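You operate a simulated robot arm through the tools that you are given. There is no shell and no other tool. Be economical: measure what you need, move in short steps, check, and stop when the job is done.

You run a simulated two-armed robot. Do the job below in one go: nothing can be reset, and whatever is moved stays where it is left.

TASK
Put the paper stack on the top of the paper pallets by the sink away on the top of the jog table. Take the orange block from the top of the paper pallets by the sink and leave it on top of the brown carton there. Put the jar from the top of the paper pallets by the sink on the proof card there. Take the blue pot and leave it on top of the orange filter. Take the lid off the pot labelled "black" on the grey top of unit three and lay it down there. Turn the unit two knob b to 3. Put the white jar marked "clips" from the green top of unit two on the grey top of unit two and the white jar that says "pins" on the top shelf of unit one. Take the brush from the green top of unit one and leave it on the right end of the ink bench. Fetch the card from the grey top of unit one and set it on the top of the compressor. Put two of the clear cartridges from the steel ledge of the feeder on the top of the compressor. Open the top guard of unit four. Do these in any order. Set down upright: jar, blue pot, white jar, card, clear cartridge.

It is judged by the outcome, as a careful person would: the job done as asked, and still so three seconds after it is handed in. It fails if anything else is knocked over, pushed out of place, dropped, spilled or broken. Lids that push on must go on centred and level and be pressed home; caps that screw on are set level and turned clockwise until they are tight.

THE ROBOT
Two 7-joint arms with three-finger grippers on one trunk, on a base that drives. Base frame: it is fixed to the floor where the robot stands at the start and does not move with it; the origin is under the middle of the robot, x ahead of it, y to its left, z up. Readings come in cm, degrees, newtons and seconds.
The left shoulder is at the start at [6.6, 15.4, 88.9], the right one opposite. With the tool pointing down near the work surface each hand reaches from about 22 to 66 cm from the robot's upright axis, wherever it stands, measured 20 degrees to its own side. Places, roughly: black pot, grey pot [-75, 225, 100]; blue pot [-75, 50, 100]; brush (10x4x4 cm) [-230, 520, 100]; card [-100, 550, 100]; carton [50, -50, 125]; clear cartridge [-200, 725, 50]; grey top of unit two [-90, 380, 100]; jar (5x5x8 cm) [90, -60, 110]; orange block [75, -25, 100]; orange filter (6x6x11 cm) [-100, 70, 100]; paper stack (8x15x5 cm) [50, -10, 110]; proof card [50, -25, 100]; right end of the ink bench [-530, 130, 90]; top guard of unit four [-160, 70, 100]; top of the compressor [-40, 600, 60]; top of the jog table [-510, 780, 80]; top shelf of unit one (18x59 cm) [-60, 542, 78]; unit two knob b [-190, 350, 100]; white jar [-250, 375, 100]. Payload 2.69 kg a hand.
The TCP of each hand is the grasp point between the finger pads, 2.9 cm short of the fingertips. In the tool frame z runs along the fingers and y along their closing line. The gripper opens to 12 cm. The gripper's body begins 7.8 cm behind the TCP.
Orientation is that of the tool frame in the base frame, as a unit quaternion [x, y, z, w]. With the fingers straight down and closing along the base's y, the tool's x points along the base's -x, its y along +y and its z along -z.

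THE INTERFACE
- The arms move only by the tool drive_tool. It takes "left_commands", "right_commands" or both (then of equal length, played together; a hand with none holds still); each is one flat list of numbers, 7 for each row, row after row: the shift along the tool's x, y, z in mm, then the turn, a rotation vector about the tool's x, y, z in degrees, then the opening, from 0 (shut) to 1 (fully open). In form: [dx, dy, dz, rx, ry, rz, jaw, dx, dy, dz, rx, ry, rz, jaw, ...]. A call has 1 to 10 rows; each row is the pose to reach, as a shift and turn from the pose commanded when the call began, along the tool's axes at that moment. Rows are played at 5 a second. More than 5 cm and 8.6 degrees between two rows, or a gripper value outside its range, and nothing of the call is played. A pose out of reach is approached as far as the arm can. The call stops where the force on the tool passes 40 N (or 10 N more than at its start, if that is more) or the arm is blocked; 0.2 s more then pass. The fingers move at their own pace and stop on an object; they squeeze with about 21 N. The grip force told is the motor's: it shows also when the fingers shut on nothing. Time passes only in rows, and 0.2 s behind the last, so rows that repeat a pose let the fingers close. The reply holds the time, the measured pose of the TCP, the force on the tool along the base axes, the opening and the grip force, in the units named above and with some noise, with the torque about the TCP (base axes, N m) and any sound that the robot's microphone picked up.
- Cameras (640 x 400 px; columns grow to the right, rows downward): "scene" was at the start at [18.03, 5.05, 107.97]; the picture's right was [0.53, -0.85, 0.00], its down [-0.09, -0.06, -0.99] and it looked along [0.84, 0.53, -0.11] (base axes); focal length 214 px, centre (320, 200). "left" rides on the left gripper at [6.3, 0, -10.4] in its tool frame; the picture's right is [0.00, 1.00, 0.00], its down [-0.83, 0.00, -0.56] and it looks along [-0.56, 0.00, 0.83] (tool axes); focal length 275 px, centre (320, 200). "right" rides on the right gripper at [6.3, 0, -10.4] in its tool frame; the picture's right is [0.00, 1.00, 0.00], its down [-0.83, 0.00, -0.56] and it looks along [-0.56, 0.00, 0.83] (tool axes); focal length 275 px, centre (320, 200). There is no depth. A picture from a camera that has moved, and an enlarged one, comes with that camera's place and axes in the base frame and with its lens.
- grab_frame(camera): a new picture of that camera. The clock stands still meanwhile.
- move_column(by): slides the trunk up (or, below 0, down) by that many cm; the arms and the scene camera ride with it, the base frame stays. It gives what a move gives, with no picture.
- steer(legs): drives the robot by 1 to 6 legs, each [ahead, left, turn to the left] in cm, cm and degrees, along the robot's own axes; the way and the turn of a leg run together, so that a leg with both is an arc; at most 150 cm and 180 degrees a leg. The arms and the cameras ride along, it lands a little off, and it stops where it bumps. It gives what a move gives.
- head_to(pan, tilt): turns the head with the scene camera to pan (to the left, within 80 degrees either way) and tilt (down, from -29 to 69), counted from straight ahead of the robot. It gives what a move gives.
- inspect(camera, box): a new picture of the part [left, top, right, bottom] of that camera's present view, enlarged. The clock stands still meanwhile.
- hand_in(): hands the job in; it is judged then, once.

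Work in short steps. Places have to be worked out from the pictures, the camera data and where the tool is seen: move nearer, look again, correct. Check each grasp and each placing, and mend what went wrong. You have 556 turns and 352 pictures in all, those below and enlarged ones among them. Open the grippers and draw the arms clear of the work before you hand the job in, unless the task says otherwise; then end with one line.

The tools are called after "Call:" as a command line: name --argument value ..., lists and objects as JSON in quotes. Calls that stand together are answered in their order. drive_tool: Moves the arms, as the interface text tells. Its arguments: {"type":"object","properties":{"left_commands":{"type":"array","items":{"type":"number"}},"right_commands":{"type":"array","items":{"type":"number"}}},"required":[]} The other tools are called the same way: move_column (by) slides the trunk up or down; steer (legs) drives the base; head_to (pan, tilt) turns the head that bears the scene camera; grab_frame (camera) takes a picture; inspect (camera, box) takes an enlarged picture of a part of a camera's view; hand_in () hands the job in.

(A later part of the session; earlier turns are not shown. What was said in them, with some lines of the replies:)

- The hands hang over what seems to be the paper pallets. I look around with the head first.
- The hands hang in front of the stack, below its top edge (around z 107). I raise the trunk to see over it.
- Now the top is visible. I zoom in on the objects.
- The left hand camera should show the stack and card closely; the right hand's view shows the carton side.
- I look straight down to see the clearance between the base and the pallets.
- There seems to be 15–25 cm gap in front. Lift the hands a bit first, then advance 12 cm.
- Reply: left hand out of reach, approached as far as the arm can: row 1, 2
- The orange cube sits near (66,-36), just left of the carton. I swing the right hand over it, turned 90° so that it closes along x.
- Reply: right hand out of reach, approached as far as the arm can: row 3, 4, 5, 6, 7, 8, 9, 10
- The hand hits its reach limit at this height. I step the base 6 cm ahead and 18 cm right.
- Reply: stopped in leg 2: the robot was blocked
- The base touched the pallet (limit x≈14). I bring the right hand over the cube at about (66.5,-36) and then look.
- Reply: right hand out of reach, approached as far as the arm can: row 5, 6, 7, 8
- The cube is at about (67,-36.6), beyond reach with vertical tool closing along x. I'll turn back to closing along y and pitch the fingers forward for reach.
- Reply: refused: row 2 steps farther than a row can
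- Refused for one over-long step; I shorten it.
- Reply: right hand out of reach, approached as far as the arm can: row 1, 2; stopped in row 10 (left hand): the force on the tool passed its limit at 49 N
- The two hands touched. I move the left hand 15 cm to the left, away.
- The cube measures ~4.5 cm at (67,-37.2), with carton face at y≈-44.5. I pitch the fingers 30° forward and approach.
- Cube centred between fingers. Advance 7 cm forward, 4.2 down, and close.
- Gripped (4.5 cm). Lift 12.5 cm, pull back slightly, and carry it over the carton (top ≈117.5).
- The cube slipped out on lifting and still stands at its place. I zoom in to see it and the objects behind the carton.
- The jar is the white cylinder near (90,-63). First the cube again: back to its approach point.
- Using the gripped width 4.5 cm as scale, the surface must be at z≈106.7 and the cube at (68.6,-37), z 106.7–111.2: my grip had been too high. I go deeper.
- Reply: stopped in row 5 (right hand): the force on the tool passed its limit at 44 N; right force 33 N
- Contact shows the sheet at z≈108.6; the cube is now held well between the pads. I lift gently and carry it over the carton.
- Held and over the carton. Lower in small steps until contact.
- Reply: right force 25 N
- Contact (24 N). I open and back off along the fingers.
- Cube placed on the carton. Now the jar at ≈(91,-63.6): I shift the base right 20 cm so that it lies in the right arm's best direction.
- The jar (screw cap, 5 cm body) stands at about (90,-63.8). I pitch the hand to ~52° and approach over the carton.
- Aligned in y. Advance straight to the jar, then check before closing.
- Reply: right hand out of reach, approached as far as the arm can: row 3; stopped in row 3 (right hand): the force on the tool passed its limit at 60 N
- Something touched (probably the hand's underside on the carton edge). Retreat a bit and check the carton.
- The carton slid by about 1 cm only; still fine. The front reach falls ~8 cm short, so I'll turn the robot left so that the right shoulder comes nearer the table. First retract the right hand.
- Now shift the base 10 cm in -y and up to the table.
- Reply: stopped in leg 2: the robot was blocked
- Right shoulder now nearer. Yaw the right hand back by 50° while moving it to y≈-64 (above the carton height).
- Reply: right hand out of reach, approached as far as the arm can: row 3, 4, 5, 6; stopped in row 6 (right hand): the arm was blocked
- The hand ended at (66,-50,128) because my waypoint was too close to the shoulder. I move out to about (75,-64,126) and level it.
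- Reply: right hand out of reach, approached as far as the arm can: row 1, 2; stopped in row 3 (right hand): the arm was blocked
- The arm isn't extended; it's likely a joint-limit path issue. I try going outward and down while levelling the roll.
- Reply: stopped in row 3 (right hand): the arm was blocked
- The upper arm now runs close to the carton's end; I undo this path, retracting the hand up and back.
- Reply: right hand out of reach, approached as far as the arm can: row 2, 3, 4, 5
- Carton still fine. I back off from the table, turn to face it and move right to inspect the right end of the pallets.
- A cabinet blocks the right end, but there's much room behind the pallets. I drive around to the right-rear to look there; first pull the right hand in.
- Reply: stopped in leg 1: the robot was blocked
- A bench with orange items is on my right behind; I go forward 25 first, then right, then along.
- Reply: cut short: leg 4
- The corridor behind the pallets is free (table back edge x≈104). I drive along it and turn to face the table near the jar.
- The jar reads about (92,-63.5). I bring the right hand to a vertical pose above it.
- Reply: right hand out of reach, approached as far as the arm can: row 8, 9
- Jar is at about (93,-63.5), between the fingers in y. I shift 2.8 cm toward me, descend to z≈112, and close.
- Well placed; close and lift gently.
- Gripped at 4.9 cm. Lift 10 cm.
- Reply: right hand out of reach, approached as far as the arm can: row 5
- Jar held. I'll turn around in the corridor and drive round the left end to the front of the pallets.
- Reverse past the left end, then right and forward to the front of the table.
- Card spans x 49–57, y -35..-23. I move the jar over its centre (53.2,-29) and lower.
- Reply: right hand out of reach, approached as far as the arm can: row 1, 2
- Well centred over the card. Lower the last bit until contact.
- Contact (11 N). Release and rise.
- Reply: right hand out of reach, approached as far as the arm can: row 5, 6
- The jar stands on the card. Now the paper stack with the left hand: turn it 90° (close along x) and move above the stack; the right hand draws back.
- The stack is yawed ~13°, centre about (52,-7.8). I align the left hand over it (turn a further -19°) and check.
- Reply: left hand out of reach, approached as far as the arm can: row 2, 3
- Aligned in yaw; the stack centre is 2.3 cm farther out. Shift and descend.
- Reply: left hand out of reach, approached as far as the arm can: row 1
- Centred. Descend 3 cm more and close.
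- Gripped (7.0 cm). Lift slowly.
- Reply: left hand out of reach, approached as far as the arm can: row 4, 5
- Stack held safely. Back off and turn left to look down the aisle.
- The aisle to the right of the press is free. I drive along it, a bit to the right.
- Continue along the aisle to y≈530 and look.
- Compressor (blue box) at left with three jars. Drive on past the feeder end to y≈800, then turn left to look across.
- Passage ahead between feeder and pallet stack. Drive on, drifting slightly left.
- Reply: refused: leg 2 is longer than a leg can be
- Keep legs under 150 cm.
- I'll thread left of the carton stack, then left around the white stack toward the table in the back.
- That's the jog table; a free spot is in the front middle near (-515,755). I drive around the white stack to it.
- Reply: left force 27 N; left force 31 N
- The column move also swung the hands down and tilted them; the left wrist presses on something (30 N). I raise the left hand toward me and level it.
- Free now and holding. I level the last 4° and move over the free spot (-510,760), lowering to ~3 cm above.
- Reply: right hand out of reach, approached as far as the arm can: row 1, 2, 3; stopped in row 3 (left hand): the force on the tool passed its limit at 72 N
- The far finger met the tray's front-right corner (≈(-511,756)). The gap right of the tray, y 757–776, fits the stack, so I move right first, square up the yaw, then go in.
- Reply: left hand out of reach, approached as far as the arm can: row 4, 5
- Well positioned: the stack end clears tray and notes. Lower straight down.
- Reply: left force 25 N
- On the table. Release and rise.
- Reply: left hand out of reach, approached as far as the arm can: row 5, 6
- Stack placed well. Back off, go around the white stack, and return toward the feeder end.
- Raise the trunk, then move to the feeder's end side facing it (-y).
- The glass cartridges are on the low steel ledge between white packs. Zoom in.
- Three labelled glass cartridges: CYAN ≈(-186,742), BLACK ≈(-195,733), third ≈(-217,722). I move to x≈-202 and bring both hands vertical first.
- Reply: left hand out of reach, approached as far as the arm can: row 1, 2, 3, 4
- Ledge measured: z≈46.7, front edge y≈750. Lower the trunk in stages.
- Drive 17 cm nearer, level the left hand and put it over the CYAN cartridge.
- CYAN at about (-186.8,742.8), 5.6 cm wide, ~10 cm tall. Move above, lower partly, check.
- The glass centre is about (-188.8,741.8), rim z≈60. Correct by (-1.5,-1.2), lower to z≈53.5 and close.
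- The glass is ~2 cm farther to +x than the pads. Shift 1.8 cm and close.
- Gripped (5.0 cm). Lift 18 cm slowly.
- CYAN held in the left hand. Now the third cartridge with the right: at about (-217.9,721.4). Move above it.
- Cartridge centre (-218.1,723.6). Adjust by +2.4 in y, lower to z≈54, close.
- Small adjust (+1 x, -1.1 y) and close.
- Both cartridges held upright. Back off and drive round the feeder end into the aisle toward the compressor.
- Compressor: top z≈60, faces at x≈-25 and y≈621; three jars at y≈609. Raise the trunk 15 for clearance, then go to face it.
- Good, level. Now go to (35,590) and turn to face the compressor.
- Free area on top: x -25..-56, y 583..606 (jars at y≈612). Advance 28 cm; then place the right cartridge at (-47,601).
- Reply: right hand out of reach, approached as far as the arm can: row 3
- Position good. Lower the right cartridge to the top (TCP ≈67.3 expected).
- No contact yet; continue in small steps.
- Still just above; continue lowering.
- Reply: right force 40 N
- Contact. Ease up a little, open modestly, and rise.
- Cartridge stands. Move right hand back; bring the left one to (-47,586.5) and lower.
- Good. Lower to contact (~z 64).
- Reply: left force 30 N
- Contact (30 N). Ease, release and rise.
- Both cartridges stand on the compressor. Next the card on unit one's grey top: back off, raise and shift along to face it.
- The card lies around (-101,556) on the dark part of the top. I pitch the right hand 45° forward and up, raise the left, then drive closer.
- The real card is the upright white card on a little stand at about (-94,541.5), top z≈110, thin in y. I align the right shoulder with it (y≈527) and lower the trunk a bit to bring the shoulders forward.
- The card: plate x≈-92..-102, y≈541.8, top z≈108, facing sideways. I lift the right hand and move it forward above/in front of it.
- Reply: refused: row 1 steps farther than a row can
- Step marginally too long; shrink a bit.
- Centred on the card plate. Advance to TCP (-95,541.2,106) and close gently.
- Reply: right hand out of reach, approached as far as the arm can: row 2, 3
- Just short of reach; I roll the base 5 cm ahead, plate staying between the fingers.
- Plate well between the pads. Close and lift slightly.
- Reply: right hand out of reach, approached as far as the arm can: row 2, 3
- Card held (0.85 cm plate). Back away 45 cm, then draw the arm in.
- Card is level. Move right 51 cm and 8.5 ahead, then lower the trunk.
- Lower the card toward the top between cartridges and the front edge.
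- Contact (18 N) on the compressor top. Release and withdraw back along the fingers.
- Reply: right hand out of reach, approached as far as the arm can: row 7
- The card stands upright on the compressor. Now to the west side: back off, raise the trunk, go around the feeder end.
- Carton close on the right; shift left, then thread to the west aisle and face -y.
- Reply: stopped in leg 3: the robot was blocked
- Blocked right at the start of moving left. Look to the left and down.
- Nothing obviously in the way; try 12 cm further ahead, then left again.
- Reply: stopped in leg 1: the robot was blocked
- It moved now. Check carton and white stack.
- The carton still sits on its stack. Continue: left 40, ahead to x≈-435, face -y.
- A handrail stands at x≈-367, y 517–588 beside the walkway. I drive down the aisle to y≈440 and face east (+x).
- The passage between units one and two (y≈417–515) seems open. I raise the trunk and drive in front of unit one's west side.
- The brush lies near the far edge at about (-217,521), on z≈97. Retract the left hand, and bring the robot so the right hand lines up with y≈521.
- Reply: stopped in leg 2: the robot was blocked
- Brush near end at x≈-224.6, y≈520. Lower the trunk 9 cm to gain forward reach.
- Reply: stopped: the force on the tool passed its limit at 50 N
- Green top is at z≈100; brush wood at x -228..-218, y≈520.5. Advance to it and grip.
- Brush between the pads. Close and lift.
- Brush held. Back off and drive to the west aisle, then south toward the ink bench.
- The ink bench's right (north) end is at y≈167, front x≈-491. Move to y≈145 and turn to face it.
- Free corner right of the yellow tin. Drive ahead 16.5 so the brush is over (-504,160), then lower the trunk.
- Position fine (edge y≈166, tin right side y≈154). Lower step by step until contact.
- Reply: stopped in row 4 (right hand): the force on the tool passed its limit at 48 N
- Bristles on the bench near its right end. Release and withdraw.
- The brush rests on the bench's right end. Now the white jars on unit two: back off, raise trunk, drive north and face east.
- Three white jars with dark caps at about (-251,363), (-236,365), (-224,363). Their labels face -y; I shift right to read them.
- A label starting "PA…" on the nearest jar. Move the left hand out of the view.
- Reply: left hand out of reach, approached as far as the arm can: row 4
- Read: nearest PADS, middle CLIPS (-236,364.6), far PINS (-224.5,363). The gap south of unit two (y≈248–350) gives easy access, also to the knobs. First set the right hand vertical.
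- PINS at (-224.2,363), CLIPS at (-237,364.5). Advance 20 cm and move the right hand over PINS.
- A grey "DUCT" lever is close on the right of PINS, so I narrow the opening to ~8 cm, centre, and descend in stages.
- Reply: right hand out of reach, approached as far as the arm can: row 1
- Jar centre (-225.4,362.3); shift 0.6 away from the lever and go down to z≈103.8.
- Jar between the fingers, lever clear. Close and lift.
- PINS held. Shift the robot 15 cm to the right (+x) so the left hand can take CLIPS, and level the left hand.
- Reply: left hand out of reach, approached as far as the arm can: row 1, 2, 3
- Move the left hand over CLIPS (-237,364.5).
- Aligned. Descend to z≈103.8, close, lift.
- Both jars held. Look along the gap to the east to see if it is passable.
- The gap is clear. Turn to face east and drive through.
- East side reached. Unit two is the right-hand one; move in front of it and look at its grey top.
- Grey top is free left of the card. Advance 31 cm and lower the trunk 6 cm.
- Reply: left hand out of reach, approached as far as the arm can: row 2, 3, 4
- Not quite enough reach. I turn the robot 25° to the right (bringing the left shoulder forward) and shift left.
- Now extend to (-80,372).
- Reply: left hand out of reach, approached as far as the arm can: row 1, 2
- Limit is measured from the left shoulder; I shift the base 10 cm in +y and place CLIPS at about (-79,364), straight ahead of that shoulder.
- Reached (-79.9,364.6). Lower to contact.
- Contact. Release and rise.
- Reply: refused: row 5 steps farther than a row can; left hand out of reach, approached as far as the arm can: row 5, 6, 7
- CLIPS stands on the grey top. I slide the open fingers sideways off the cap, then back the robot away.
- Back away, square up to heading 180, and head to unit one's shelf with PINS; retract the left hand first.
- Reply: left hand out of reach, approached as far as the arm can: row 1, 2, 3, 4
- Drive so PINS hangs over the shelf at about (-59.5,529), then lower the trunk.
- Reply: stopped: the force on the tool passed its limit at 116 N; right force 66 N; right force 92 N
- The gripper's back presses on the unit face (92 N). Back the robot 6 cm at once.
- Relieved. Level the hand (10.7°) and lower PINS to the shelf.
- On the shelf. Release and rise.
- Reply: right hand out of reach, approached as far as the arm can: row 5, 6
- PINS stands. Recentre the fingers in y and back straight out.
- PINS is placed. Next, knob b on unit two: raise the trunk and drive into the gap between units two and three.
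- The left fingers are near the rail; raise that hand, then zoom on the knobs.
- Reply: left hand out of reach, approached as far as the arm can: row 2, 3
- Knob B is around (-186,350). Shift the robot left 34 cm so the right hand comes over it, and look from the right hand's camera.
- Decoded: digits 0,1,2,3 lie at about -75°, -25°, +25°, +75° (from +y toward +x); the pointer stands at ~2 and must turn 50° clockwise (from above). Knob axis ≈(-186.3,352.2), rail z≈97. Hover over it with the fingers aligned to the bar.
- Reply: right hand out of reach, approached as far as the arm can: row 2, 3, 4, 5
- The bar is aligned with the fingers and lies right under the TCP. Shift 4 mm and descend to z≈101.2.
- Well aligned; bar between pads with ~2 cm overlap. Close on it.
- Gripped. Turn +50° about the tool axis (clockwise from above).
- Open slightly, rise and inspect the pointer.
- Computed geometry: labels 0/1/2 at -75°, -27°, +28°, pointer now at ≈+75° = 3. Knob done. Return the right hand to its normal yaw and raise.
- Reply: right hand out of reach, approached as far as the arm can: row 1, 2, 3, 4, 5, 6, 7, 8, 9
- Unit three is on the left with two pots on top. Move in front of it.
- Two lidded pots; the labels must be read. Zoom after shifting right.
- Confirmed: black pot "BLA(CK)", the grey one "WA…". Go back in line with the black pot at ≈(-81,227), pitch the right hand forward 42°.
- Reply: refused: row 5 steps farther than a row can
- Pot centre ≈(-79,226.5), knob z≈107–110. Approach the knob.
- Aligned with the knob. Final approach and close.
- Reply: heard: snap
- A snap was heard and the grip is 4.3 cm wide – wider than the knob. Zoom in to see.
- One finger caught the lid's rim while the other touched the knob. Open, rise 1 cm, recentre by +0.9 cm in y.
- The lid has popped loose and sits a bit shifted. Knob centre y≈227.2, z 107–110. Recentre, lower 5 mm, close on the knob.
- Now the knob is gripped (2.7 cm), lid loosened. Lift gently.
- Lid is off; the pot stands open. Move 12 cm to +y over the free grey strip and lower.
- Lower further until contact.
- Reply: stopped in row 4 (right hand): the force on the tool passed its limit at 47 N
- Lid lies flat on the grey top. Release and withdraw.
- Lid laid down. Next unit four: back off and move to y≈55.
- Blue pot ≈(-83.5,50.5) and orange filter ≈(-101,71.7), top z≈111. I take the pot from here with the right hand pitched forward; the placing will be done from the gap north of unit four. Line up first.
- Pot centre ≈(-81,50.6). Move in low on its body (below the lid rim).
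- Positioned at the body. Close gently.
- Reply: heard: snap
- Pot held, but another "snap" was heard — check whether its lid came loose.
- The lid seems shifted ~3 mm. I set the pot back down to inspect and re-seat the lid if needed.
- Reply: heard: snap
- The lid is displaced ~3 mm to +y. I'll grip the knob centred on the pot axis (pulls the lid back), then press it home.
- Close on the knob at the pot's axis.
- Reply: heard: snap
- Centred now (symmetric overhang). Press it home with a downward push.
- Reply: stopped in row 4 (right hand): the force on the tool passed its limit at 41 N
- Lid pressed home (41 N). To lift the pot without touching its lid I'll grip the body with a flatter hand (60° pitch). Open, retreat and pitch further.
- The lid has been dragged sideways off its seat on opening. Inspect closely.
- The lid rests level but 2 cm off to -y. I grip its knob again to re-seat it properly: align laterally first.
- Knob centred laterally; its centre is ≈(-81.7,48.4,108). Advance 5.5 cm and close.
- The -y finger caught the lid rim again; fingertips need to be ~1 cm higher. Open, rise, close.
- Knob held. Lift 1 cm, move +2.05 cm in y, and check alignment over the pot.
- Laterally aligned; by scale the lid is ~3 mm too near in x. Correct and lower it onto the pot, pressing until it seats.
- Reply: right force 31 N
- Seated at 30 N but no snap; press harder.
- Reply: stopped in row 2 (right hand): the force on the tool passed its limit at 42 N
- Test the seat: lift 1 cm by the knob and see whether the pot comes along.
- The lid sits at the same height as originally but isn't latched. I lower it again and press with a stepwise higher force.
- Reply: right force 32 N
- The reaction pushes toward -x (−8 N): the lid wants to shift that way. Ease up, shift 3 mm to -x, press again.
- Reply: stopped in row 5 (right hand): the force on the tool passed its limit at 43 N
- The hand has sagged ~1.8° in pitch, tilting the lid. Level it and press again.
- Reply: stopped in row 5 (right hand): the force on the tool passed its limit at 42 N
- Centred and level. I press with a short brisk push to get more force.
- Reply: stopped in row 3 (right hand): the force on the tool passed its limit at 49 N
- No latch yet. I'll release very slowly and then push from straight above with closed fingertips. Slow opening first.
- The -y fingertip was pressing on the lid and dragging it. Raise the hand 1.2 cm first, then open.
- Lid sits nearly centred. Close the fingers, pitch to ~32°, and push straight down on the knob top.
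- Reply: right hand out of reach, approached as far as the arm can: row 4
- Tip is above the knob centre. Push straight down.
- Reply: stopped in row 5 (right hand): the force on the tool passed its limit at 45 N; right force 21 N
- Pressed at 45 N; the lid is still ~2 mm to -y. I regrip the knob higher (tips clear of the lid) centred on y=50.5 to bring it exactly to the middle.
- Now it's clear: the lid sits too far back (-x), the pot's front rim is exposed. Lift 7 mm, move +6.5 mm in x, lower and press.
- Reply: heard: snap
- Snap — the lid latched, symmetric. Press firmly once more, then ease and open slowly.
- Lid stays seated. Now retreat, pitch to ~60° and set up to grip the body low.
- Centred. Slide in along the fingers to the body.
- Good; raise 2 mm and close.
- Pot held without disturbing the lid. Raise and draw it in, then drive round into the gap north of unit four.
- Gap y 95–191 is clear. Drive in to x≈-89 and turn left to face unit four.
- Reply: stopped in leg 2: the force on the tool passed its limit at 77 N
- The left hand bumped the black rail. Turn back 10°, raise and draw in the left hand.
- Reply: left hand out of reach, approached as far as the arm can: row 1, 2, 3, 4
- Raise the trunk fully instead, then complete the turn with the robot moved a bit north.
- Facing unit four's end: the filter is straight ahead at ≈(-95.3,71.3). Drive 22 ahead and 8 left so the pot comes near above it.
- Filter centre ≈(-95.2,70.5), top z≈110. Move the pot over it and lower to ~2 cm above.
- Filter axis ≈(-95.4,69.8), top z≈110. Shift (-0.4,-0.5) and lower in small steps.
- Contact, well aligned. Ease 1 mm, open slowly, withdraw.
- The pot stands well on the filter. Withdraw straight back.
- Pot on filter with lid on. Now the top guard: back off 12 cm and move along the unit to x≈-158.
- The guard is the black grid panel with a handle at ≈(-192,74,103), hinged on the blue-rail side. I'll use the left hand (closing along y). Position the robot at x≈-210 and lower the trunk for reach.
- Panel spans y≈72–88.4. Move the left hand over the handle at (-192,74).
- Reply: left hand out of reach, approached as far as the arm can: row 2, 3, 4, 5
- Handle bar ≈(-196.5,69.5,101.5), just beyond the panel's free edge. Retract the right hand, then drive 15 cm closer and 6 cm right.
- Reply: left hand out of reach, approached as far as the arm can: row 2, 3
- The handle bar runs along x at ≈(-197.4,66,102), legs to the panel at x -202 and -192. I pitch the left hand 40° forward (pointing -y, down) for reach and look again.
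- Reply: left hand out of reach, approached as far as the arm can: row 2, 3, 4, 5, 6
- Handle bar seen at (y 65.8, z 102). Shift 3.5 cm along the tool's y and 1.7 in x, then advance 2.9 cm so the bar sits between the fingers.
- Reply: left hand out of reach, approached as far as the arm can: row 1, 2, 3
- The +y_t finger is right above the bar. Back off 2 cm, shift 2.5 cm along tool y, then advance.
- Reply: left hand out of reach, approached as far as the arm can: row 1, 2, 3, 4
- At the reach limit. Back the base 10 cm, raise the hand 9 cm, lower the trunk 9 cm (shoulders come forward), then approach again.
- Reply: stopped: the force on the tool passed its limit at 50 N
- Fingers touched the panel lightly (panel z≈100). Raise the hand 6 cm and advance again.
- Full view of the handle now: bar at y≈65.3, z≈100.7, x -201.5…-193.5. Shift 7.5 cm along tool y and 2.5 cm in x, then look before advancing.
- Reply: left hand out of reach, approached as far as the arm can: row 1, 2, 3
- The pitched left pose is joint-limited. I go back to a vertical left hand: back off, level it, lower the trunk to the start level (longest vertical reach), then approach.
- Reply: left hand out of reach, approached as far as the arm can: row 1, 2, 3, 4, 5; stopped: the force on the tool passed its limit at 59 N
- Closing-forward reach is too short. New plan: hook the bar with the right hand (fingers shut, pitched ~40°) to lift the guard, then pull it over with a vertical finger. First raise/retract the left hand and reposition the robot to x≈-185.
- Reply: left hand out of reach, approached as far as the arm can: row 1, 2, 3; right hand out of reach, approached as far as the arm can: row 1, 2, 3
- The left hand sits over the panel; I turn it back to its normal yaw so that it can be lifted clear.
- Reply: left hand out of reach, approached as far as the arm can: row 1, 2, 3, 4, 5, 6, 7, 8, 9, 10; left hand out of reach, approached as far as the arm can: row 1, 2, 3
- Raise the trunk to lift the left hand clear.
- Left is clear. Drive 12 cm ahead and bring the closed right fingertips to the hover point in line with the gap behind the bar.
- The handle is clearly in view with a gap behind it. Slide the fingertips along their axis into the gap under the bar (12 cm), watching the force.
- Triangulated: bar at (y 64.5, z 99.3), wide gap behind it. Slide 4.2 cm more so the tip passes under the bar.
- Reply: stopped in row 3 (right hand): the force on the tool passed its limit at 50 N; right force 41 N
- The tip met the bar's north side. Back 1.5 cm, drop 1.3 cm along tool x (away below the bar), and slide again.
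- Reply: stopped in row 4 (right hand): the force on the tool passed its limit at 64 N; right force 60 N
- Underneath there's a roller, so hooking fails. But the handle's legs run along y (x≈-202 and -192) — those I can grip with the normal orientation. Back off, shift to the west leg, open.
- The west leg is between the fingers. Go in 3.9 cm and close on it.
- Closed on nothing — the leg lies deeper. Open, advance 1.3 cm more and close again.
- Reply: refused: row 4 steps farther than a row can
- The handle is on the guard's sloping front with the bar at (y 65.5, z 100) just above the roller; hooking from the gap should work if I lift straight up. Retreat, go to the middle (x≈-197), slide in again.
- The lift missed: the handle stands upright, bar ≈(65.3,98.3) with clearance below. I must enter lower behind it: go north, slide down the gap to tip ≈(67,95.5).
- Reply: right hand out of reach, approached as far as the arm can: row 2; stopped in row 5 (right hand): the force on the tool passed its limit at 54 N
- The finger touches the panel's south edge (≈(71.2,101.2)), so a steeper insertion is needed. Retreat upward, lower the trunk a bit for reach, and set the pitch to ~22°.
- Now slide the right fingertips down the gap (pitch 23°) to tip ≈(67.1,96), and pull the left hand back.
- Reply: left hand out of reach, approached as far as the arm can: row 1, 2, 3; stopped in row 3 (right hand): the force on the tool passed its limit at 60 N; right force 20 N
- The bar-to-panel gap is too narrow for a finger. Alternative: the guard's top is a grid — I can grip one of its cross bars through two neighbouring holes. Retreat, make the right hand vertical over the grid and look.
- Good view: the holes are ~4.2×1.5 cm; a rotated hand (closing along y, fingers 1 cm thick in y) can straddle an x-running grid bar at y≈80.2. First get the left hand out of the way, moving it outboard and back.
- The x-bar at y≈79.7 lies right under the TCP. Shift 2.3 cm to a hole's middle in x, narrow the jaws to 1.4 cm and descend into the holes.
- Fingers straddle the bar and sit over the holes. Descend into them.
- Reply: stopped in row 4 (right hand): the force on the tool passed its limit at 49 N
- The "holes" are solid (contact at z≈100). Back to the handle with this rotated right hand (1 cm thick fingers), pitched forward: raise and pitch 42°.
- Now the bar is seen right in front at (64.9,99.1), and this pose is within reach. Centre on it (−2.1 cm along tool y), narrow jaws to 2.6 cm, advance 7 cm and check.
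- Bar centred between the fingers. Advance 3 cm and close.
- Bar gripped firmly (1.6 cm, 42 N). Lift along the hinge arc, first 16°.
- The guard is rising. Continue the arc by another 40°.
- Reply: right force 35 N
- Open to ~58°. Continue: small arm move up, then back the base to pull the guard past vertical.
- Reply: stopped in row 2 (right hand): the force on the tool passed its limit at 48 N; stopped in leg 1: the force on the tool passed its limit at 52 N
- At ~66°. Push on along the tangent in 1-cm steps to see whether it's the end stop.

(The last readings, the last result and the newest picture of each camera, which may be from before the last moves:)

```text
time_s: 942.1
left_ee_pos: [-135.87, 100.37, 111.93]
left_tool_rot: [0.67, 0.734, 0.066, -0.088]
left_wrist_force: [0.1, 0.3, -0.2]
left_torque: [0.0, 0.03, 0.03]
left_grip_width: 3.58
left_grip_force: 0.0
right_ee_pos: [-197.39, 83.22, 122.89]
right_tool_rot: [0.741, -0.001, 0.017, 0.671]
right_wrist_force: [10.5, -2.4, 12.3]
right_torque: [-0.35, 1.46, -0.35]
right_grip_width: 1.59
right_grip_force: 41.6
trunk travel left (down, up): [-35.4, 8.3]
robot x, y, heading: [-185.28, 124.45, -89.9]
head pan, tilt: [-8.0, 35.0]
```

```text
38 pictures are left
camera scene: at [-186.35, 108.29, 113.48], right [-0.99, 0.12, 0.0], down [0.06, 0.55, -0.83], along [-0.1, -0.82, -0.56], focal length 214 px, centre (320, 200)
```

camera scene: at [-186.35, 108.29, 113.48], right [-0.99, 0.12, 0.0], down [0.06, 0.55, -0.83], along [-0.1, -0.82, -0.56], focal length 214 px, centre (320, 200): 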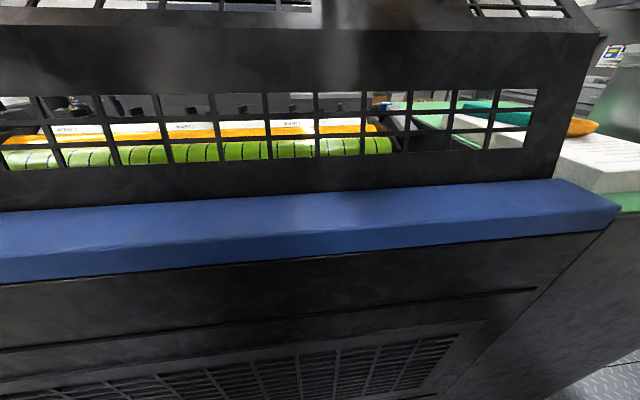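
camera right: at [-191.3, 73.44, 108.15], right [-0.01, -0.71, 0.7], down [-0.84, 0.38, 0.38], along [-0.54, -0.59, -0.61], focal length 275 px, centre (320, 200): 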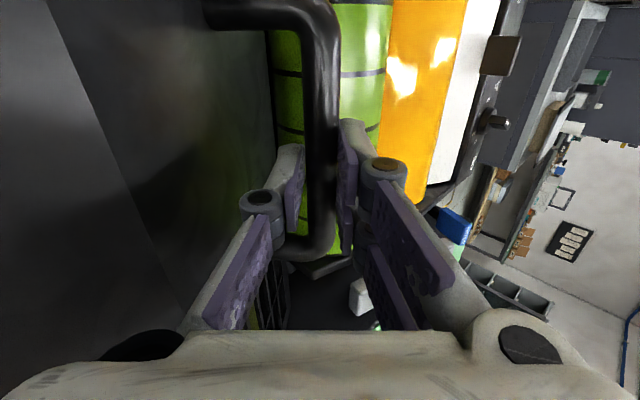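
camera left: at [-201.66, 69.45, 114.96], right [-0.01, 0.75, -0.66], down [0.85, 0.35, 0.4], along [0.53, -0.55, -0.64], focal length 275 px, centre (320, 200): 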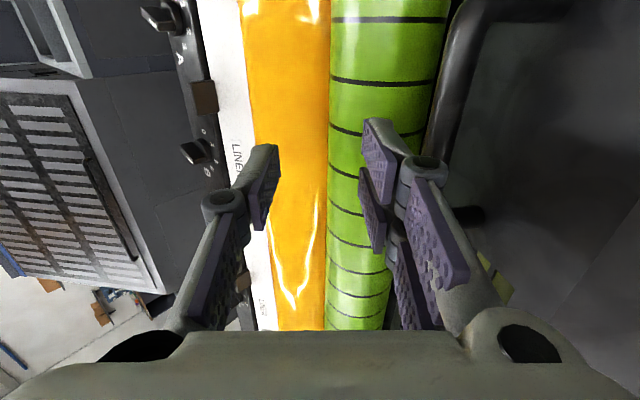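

It keeps moving (~76°). Continue.

Call:
drive_tool --right_commands '[0, 1, -10, 0, 0, 0, 0, 0, 2, -20, 0, 0, 0, 0, 0, 2, -30, 0, 0, 0, 0, 0, 1, -40, 0, 0, 0, 0]'

Call:
steer --legs '[[-4, 0, 0]]'

Call:
grab_frame --camera "scene"

```text
time_s: 943.2
left_ee_pos: [-135.95, 100.37, 111.77]
left_tool_rot: [0.67, 0.734, 0.067, -0.088]
left_wrist_force: [-0.5, 0.2, 0.5]
left_torque: [0.03, 0.03, 0.01]
left_grip_width: 3.62
left_grip_force: 0.0
right_ee_pos: [-197.46, 87.19, 123.68]
right_tool_rot: [0.737, 0.001, 0.019, 0.675]
right_wrist_force: [2.1, -2.4, 11.5]
right_torque: [-0.54, 1.54, 0.87]
right_grip_width: 1.61
right_grip_force: 42.0
trunk travel left (down, up): [-35.4, 8.3]
robot x, y, heading: [-185.39, 124.54, -90.0]
head pan, tilt: [-8.0, 35.0]
stopped in row 4 (right hand): the force on the tool passed its limit at 44 N (the readings are from after the stop); the commanded pose is now the measured one
```

```text
time_s: 944.0
left_ee_pos: [-136.04, 100.93, 111.84]
left_tool_rot: [0.67, 0.734, 0.067, -0.089]
left_wrist_force: [0.0, 0.6, -0.2]
left_torque: [0.01, -0.01, 0.0]
left_grip_width: 3.6
left_grip_force: 0.0
right_ee_pos: [-197.47, 87.67, 123.77]
right_tool_rot: [0.737, 0.001, 0.02, 0.675]
right_wrist_force: [0.1, -15.6, 2.0]
right_torque: [-0.12, 1.47, 0.73]
right_grip_width: 1.64
right_grip_force: 42.0
trunk travel left (down, up): [-35.4, 8.3]
robot x, y, heading: [-185.14, 125.12, -89.6]
head pan, tilt: [-8.0, 35.0]
stopped in leg 1: the force on the tool passed its limit at 54 N (the readings are from after the stop); the commanded pose is now the measured one
```

```text
37 pictures are left
camera scene: at [-186.48, 108.91, 113.28], right [-0.99, 0.13, 0.0], down [0.07, 0.57, -0.82], along [-0.1, -0.81, -0.57], focal length 214 px, centre (320, 200)
```

scene: 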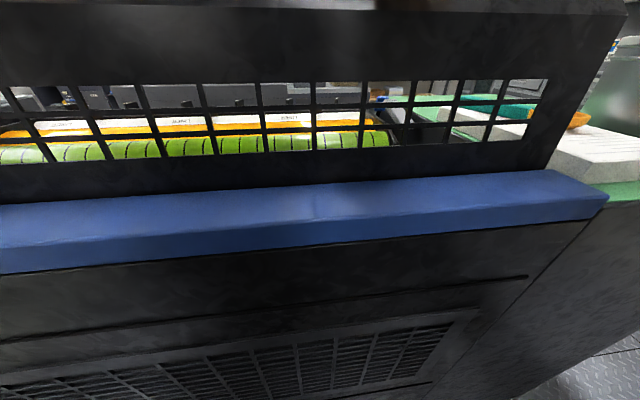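

It's at ~87°, apparently at its stop. Relax the pull and read the load.

Call:
drive_tool --right_commands '[0, 0, 3, 0, 0, 0, 0, 0, 0, 6, 0, 0, 0, 0, 0, 0, 6, 0, 0, 0, 0]'

```text
time_s: 944.8
left_ee_pos: [-136.05, 101.16, 111.89]
left_tool_rot: [0.669, 0.735, 0.066, -0.089]
left_wrist_force: [-0.3, -0.4, 0.2]
left_torque: [0.0, -0.02, -0.02]
left_grip_width: 3.6
left_grip_force: 0.1
right_ee_pos: [-197.52, 87.24, 123.74]
right_tool_rot: [0.737, 0.001, 0.02, 0.676]
right_wrist_force: [-1.3, 8.7, -14.3]
right_torque: [0.37, 1.2, 1.29]
right_grip_width: 1.66
right_grip_force: 41.7
trunk travel left (down, up): [-35.4, 8.3]
robot x, y, heading: [-185.5, 125.51, -89.9]
head pan, tilt: [-8.0, 35.0]
```

Test: open the jaws slightly (still around the bar) and see whether the guard leans on a finger.

Call:
drive_tool --right_commands '[0, 0, 6, 0, 0, 0, 0.2, 0, 0, 6, 0, 0, 0, 0.25, 0, 0, 6, 0, 0, 0, 0.25, 0, 0, 6, 0, 0, 0, 0.25]'

Call:
grab_frame --camera "right"

```text
time_s: 945.8
left_ee_pos: [-135.9, 101.14, 111.99]
left_tool_rot: [0.669, 0.735, 0.067, -0.088]
left_wrist_force: [0.1, 0.5, 0.9]
left_torque: [0.0, 0.02, 0.01]
left_grip_width: 3.62
left_grip_force: 0.1
right_ee_pos: [-197.66, 86.66, 123.76]
right_tool_rot: [0.736, -0.002, 0.021, 0.676]
right_wrist_force: [-4.1, -1.1, 2.4]
right_torque: [0.31, -0.13, 0.7]
right_grip_width: 2.99
right_grip_force: 0.0
trunk travel left (down, up): [-35.4, 8.3]
robot x, y, heading: [-185.99, 124.85, -90.0]
head pan, tilt: [-8.0, 35.0]
```

```text
36 pictures are left
camera right: at [-191.66, 97.12, 124.71], right [-0.03, -0.08, 1.0], down [-0.85, 0.53, 0.02], along [-0.53, -0.84, -0.08], focal length 275 px, centre (320, 200)
```

right: 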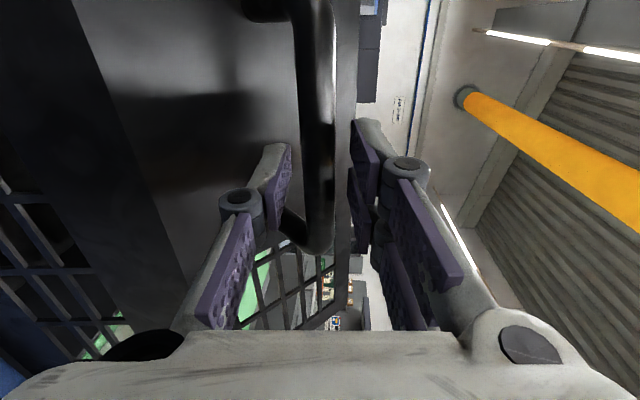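

The guard stays open by itself. Open a bit more and back the robot straight away.

Call:
drive_tool --right_commands '[0, 0, 0, 0, 0, 0, 0.32, 0, 0, 0, 0, 0, 0, 0.32]'

Call:
steer --legs '[[-22, 0, 0]]'

Call:
grab_frame --camera "scene"

```text
time_s: 946.4
left_ee_pos: [-136.0, 101.18, 111.93]
left_tool_rot: [0.669, 0.735, 0.067, -0.087]
left_wrist_force: [-0.2, 0.6, 0.8]
left_torque: [-0.02, 0.02, 0.0]
left_grip_width: 3.61
left_grip_force: 0.1
right_ee_pos: [-197.53, 86.64, 123.81]
right_tool_rot: [0.736, -0.002, 0.02, 0.676]
right_wrist_force: [-5.6, -1.3, 2.2]
right_torque: [0.29, -0.13, 0.74]
right_grip_width: 3.88
right_grip_force: 0.1
trunk travel left (down, up): [-35.4, 8.3]
robot x, y, heading: [-185.12, 125.46, -90.1]
head pan, tilt: [-8.0, 35.0]
```

```text
time_s: 948.1
left_ee_pos: [-136.01, 122.91, 111.91]
left_tool_rot: [0.67, 0.734, 0.066, -0.088]
left_wrist_force: [-0.2, -0.3, 0.2]
left_torque: [-0.04, -0.03, -0.01]
left_grip_width: 3.6
left_grip_force: 0.0
right_ee_pos: [-197.65, 108.3, 123.51]
right_tool_rot: [0.736, 0.0, 0.021, 0.677]
right_wrist_force: [-3.5, 1.2, 0.5]
right_torque: [0.09, -0.06, 0.59]
right_grip_width: 3.87
right_grip_force: 0.1
trunk travel left (down, up): [-35.4, 8.3]
robot x, y, heading: [-185.44, 146.7, -89.8]
head pan, tilt: [-8.0, 35.0]
```

```text
35 pictures are left
camera scene: at [-186.6, 130.83, 113.29], right [-0.99, 0.13, 0.0], down [0.07, 0.57, -0.82], along [-0.1, -0.81, -0.57], focal length 214 px, centre (320, 200)
```

scene: 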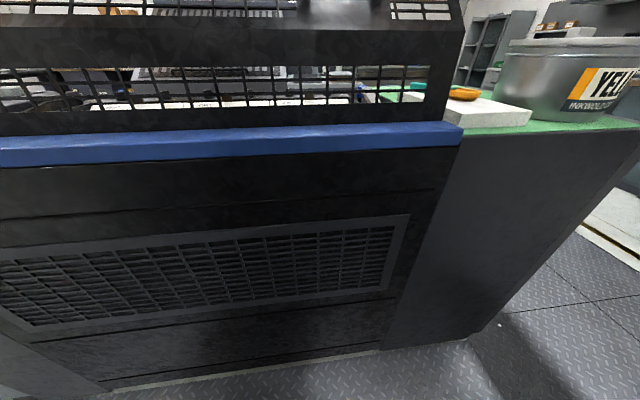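

The guard stands open. Check the blue pot on the filter once more.

Call:
head_to --pan 55 --tilt 15

Call:
grab_frame --camera "scene"

```text
time_s: 949.4
left_ee_pos: [-136.03, 122.82, 111.9]
left_tool_rot: [0.669, 0.735, 0.067, -0.087]
left_wrist_force: [-0.8, 0.4, 0.4]
left_torque: [0.02, 0.03, 0.01]
left_grip_width: 3.61
left_grip_force: 0.0
right_ee_pos: [-197.67, 108.28, 123.72]
right_tool_rot: [0.736, -0.001, 0.021, 0.677]
right_wrist_force: [-0.9, 0.8, 1.1]
right_torque: [0.0, 0.0, -0.04]
right_grip_width: 3.82
right_grip_force: 0.1
trunk travel left (down, up): [-35.4, 8.3]
robot x, y, heading: [-185.54, 146.91, -89.9]
head pan, tilt: [55.0, 15.0]
```

```text
34 pictures are left
camera scene: at [-177.83, 134.14, 116.49], right [-0.57, -0.82, 0.0], down [-0.21, 0.15, -0.97], along [0.79, -0.55, -0.26], focal length 214 px, centre (320, 200)
```

scene: 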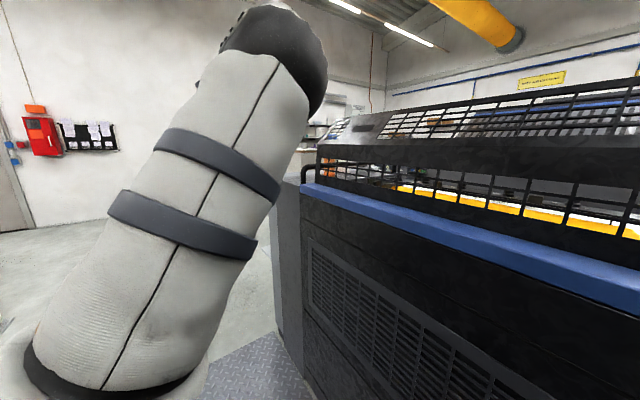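

Call:
steer --legs '[[-4, 110, 0], [0, 100, 0], [60, 0, 0], [0, 0, -90]]'

Call:
head_to --pan 10 --tilt 15

Call:
grab_frame --camera "scene"

```text
time_s: 972.4
left_ee_pos: [-0.5, 43.55, 111.89]
left_tool_rot: [0.993, 0.046, 0.11, -0.014]
left_wrist_force: [-0.1, -0.3, -0.4]
left_torque: [0.02, 0.0, -0.02]
left_grip_width: 3.59
left_grip_force: 0.1
right_ee_pos: [-14.95, 105.19, 123.68]
right_tool_rot: [-0.52, 0.522, 0.464, -0.492]
right_wrist_force: [0.1, -0.5, -0.5]
right_torque: [0.0, 0.01, -0.03]
right_grip_width: 3.83
right_grip_force: 0.1
trunk travel left (down, up): [-35.4, 8.3]
robot x, y, heading: [23.58, 93.32, -180.2]
head pan, tilt: [55.0, 15.0]
```

```text
time_s: 973.5
left_ee_pos: [-0.4, 43.76, 111.92]
left_tool_rot: [0.993, 0.046, 0.11, -0.016]
left_wrist_force: [0.3, -0.8, 0.0]
left_torque: [0.01, 0.0, -0.02]
left_grip_width: 3.61
left_grip_force: 0.0
right_ee_pos: [-14.86, 105.23, 123.76]
right_tool_rot: [-0.52, 0.521, 0.463, -0.493]
right_wrist_force: [0.1, 0.1, 0.1]
right_torque: [0.0, 0.0, 0.01]
right_grip_width: 3.83
right_grip_force: 0.1
trunk travel left (down, up): [-35.4, 8.3]
robot x, y, heading: [23.56, 92.84, -180.0]
head pan, tilt: [10.0, 15.0]
```

```text
33 pictures are left
camera scene: at [6.86, 91.45, 116.5], right [-0.17, 0.98, 0.0], down [0.25, 0.05, -0.97], along [-0.95, -0.17, -0.26], focal length 214 px, centre (320, 200)
```

scene: 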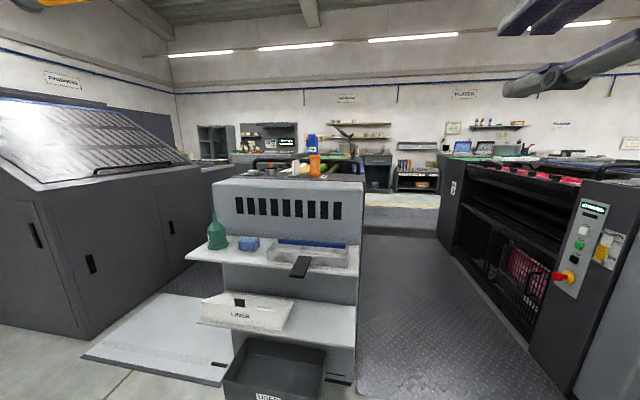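

Call:
inspect --camera "scene" --box '[230, 110, 390, 210]'

```text
4.00 times, centred on (310, 160) of scene
camera zoom: at [6.86, 91.45, 116.5], right [-0.17, 0.98, 0.0], down [0.25, 0.05, -0.97], along [-0.95, -0.17, -0.26], focal length 858 px, centre (360, 360)
```

zoom: 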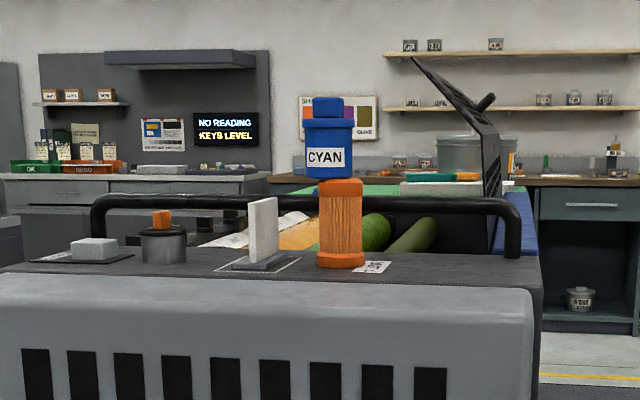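

Everything is in place: pot with lid on the filter, guard open. Open both grippers fully, clear of everything.

Call:
drive_tool --left_commands '[0, 0, 0, 0, 0, 0, 1, 0, 0, 0, 0, 0, 0, 1, 0, 0, 0, 0, 0, 0, 1]' --right_commands '[0, 0, 0, 0, 0, 0, 1, 0, 0, 0, 0, 0, 0, 1, 0, 0, 0, 0, 0, 0, 1]'

Call:
steer --legs '[[-5, 0, 0]]'

```text
time_s: 974.3
left_ee_pos: [-0.34, 43.65, 111.85]
left_tool_rot: [0.993, 0.045, 0.11, -0.015]
left_wrist_force: [0.6, -0.6, -0.4]
left_torque: [0.02, -0.01, 0.0]
left_grip_width: 12.0
left_grip_force: 0.0
right_ee_pos: [-14.9, 105.21, 123.62]
right_tool_rot: [-0.52, 0.522, 0.464, -0.492]
right_wrist_force: [-0.5, -0.3, -0.4]
right_torque: [0.0, -0.01, 0.0]
right_grip_width: 12.01
right_grip_force: 0.2
trunk travel left (down, up): [-35.4, 8.3]
robot x, y, heading: [23.52, 93.04, -180.1]
head pan, tilt: [10.0, 15.0]
```

```text
time_s: 975.2
left_ee_pos: [4.63, 43.55, 111.98]
left_tool_rot: [0.993, 0.044, 0.11, -0.014]
left_wrist_force: [0.4, -0.7, -0.4]
left_torque: [-0.01, 0.07, 0.02]
left_grip_width: 11.99
left_grip_force: 0.0
right_ee_pos: [-9.74, 105.14, 123.8]
right_tool_rot: [-0.519, 0.521, 0.465, -0.493]
right_wrist_force: [1.2, -0.9, 0.3]
right_torque: [-0.04, -0.05, -0.01]
right_grip_width: 12.02
right_grip_force: 0.1
trunk travel left (down, up): [-35.4, 8.3]
robot x, y, heading: [28.98, 93.27, -180.0]
head pan, tilt: [10.0, 15.0]
```

All tasks are done and the arms are clear; hand the job in.

Call:
hand_in

```text
The job is handed in.
```

I did every step of the job and handed it in; no verdict has come back. Three things could count against it: the brown carton by the sink slid about 1 cm, the base was blocked beside the carton stack near the feeder without my checking that stack closely, and the blue pot's lid came off once and I pressed it back on.
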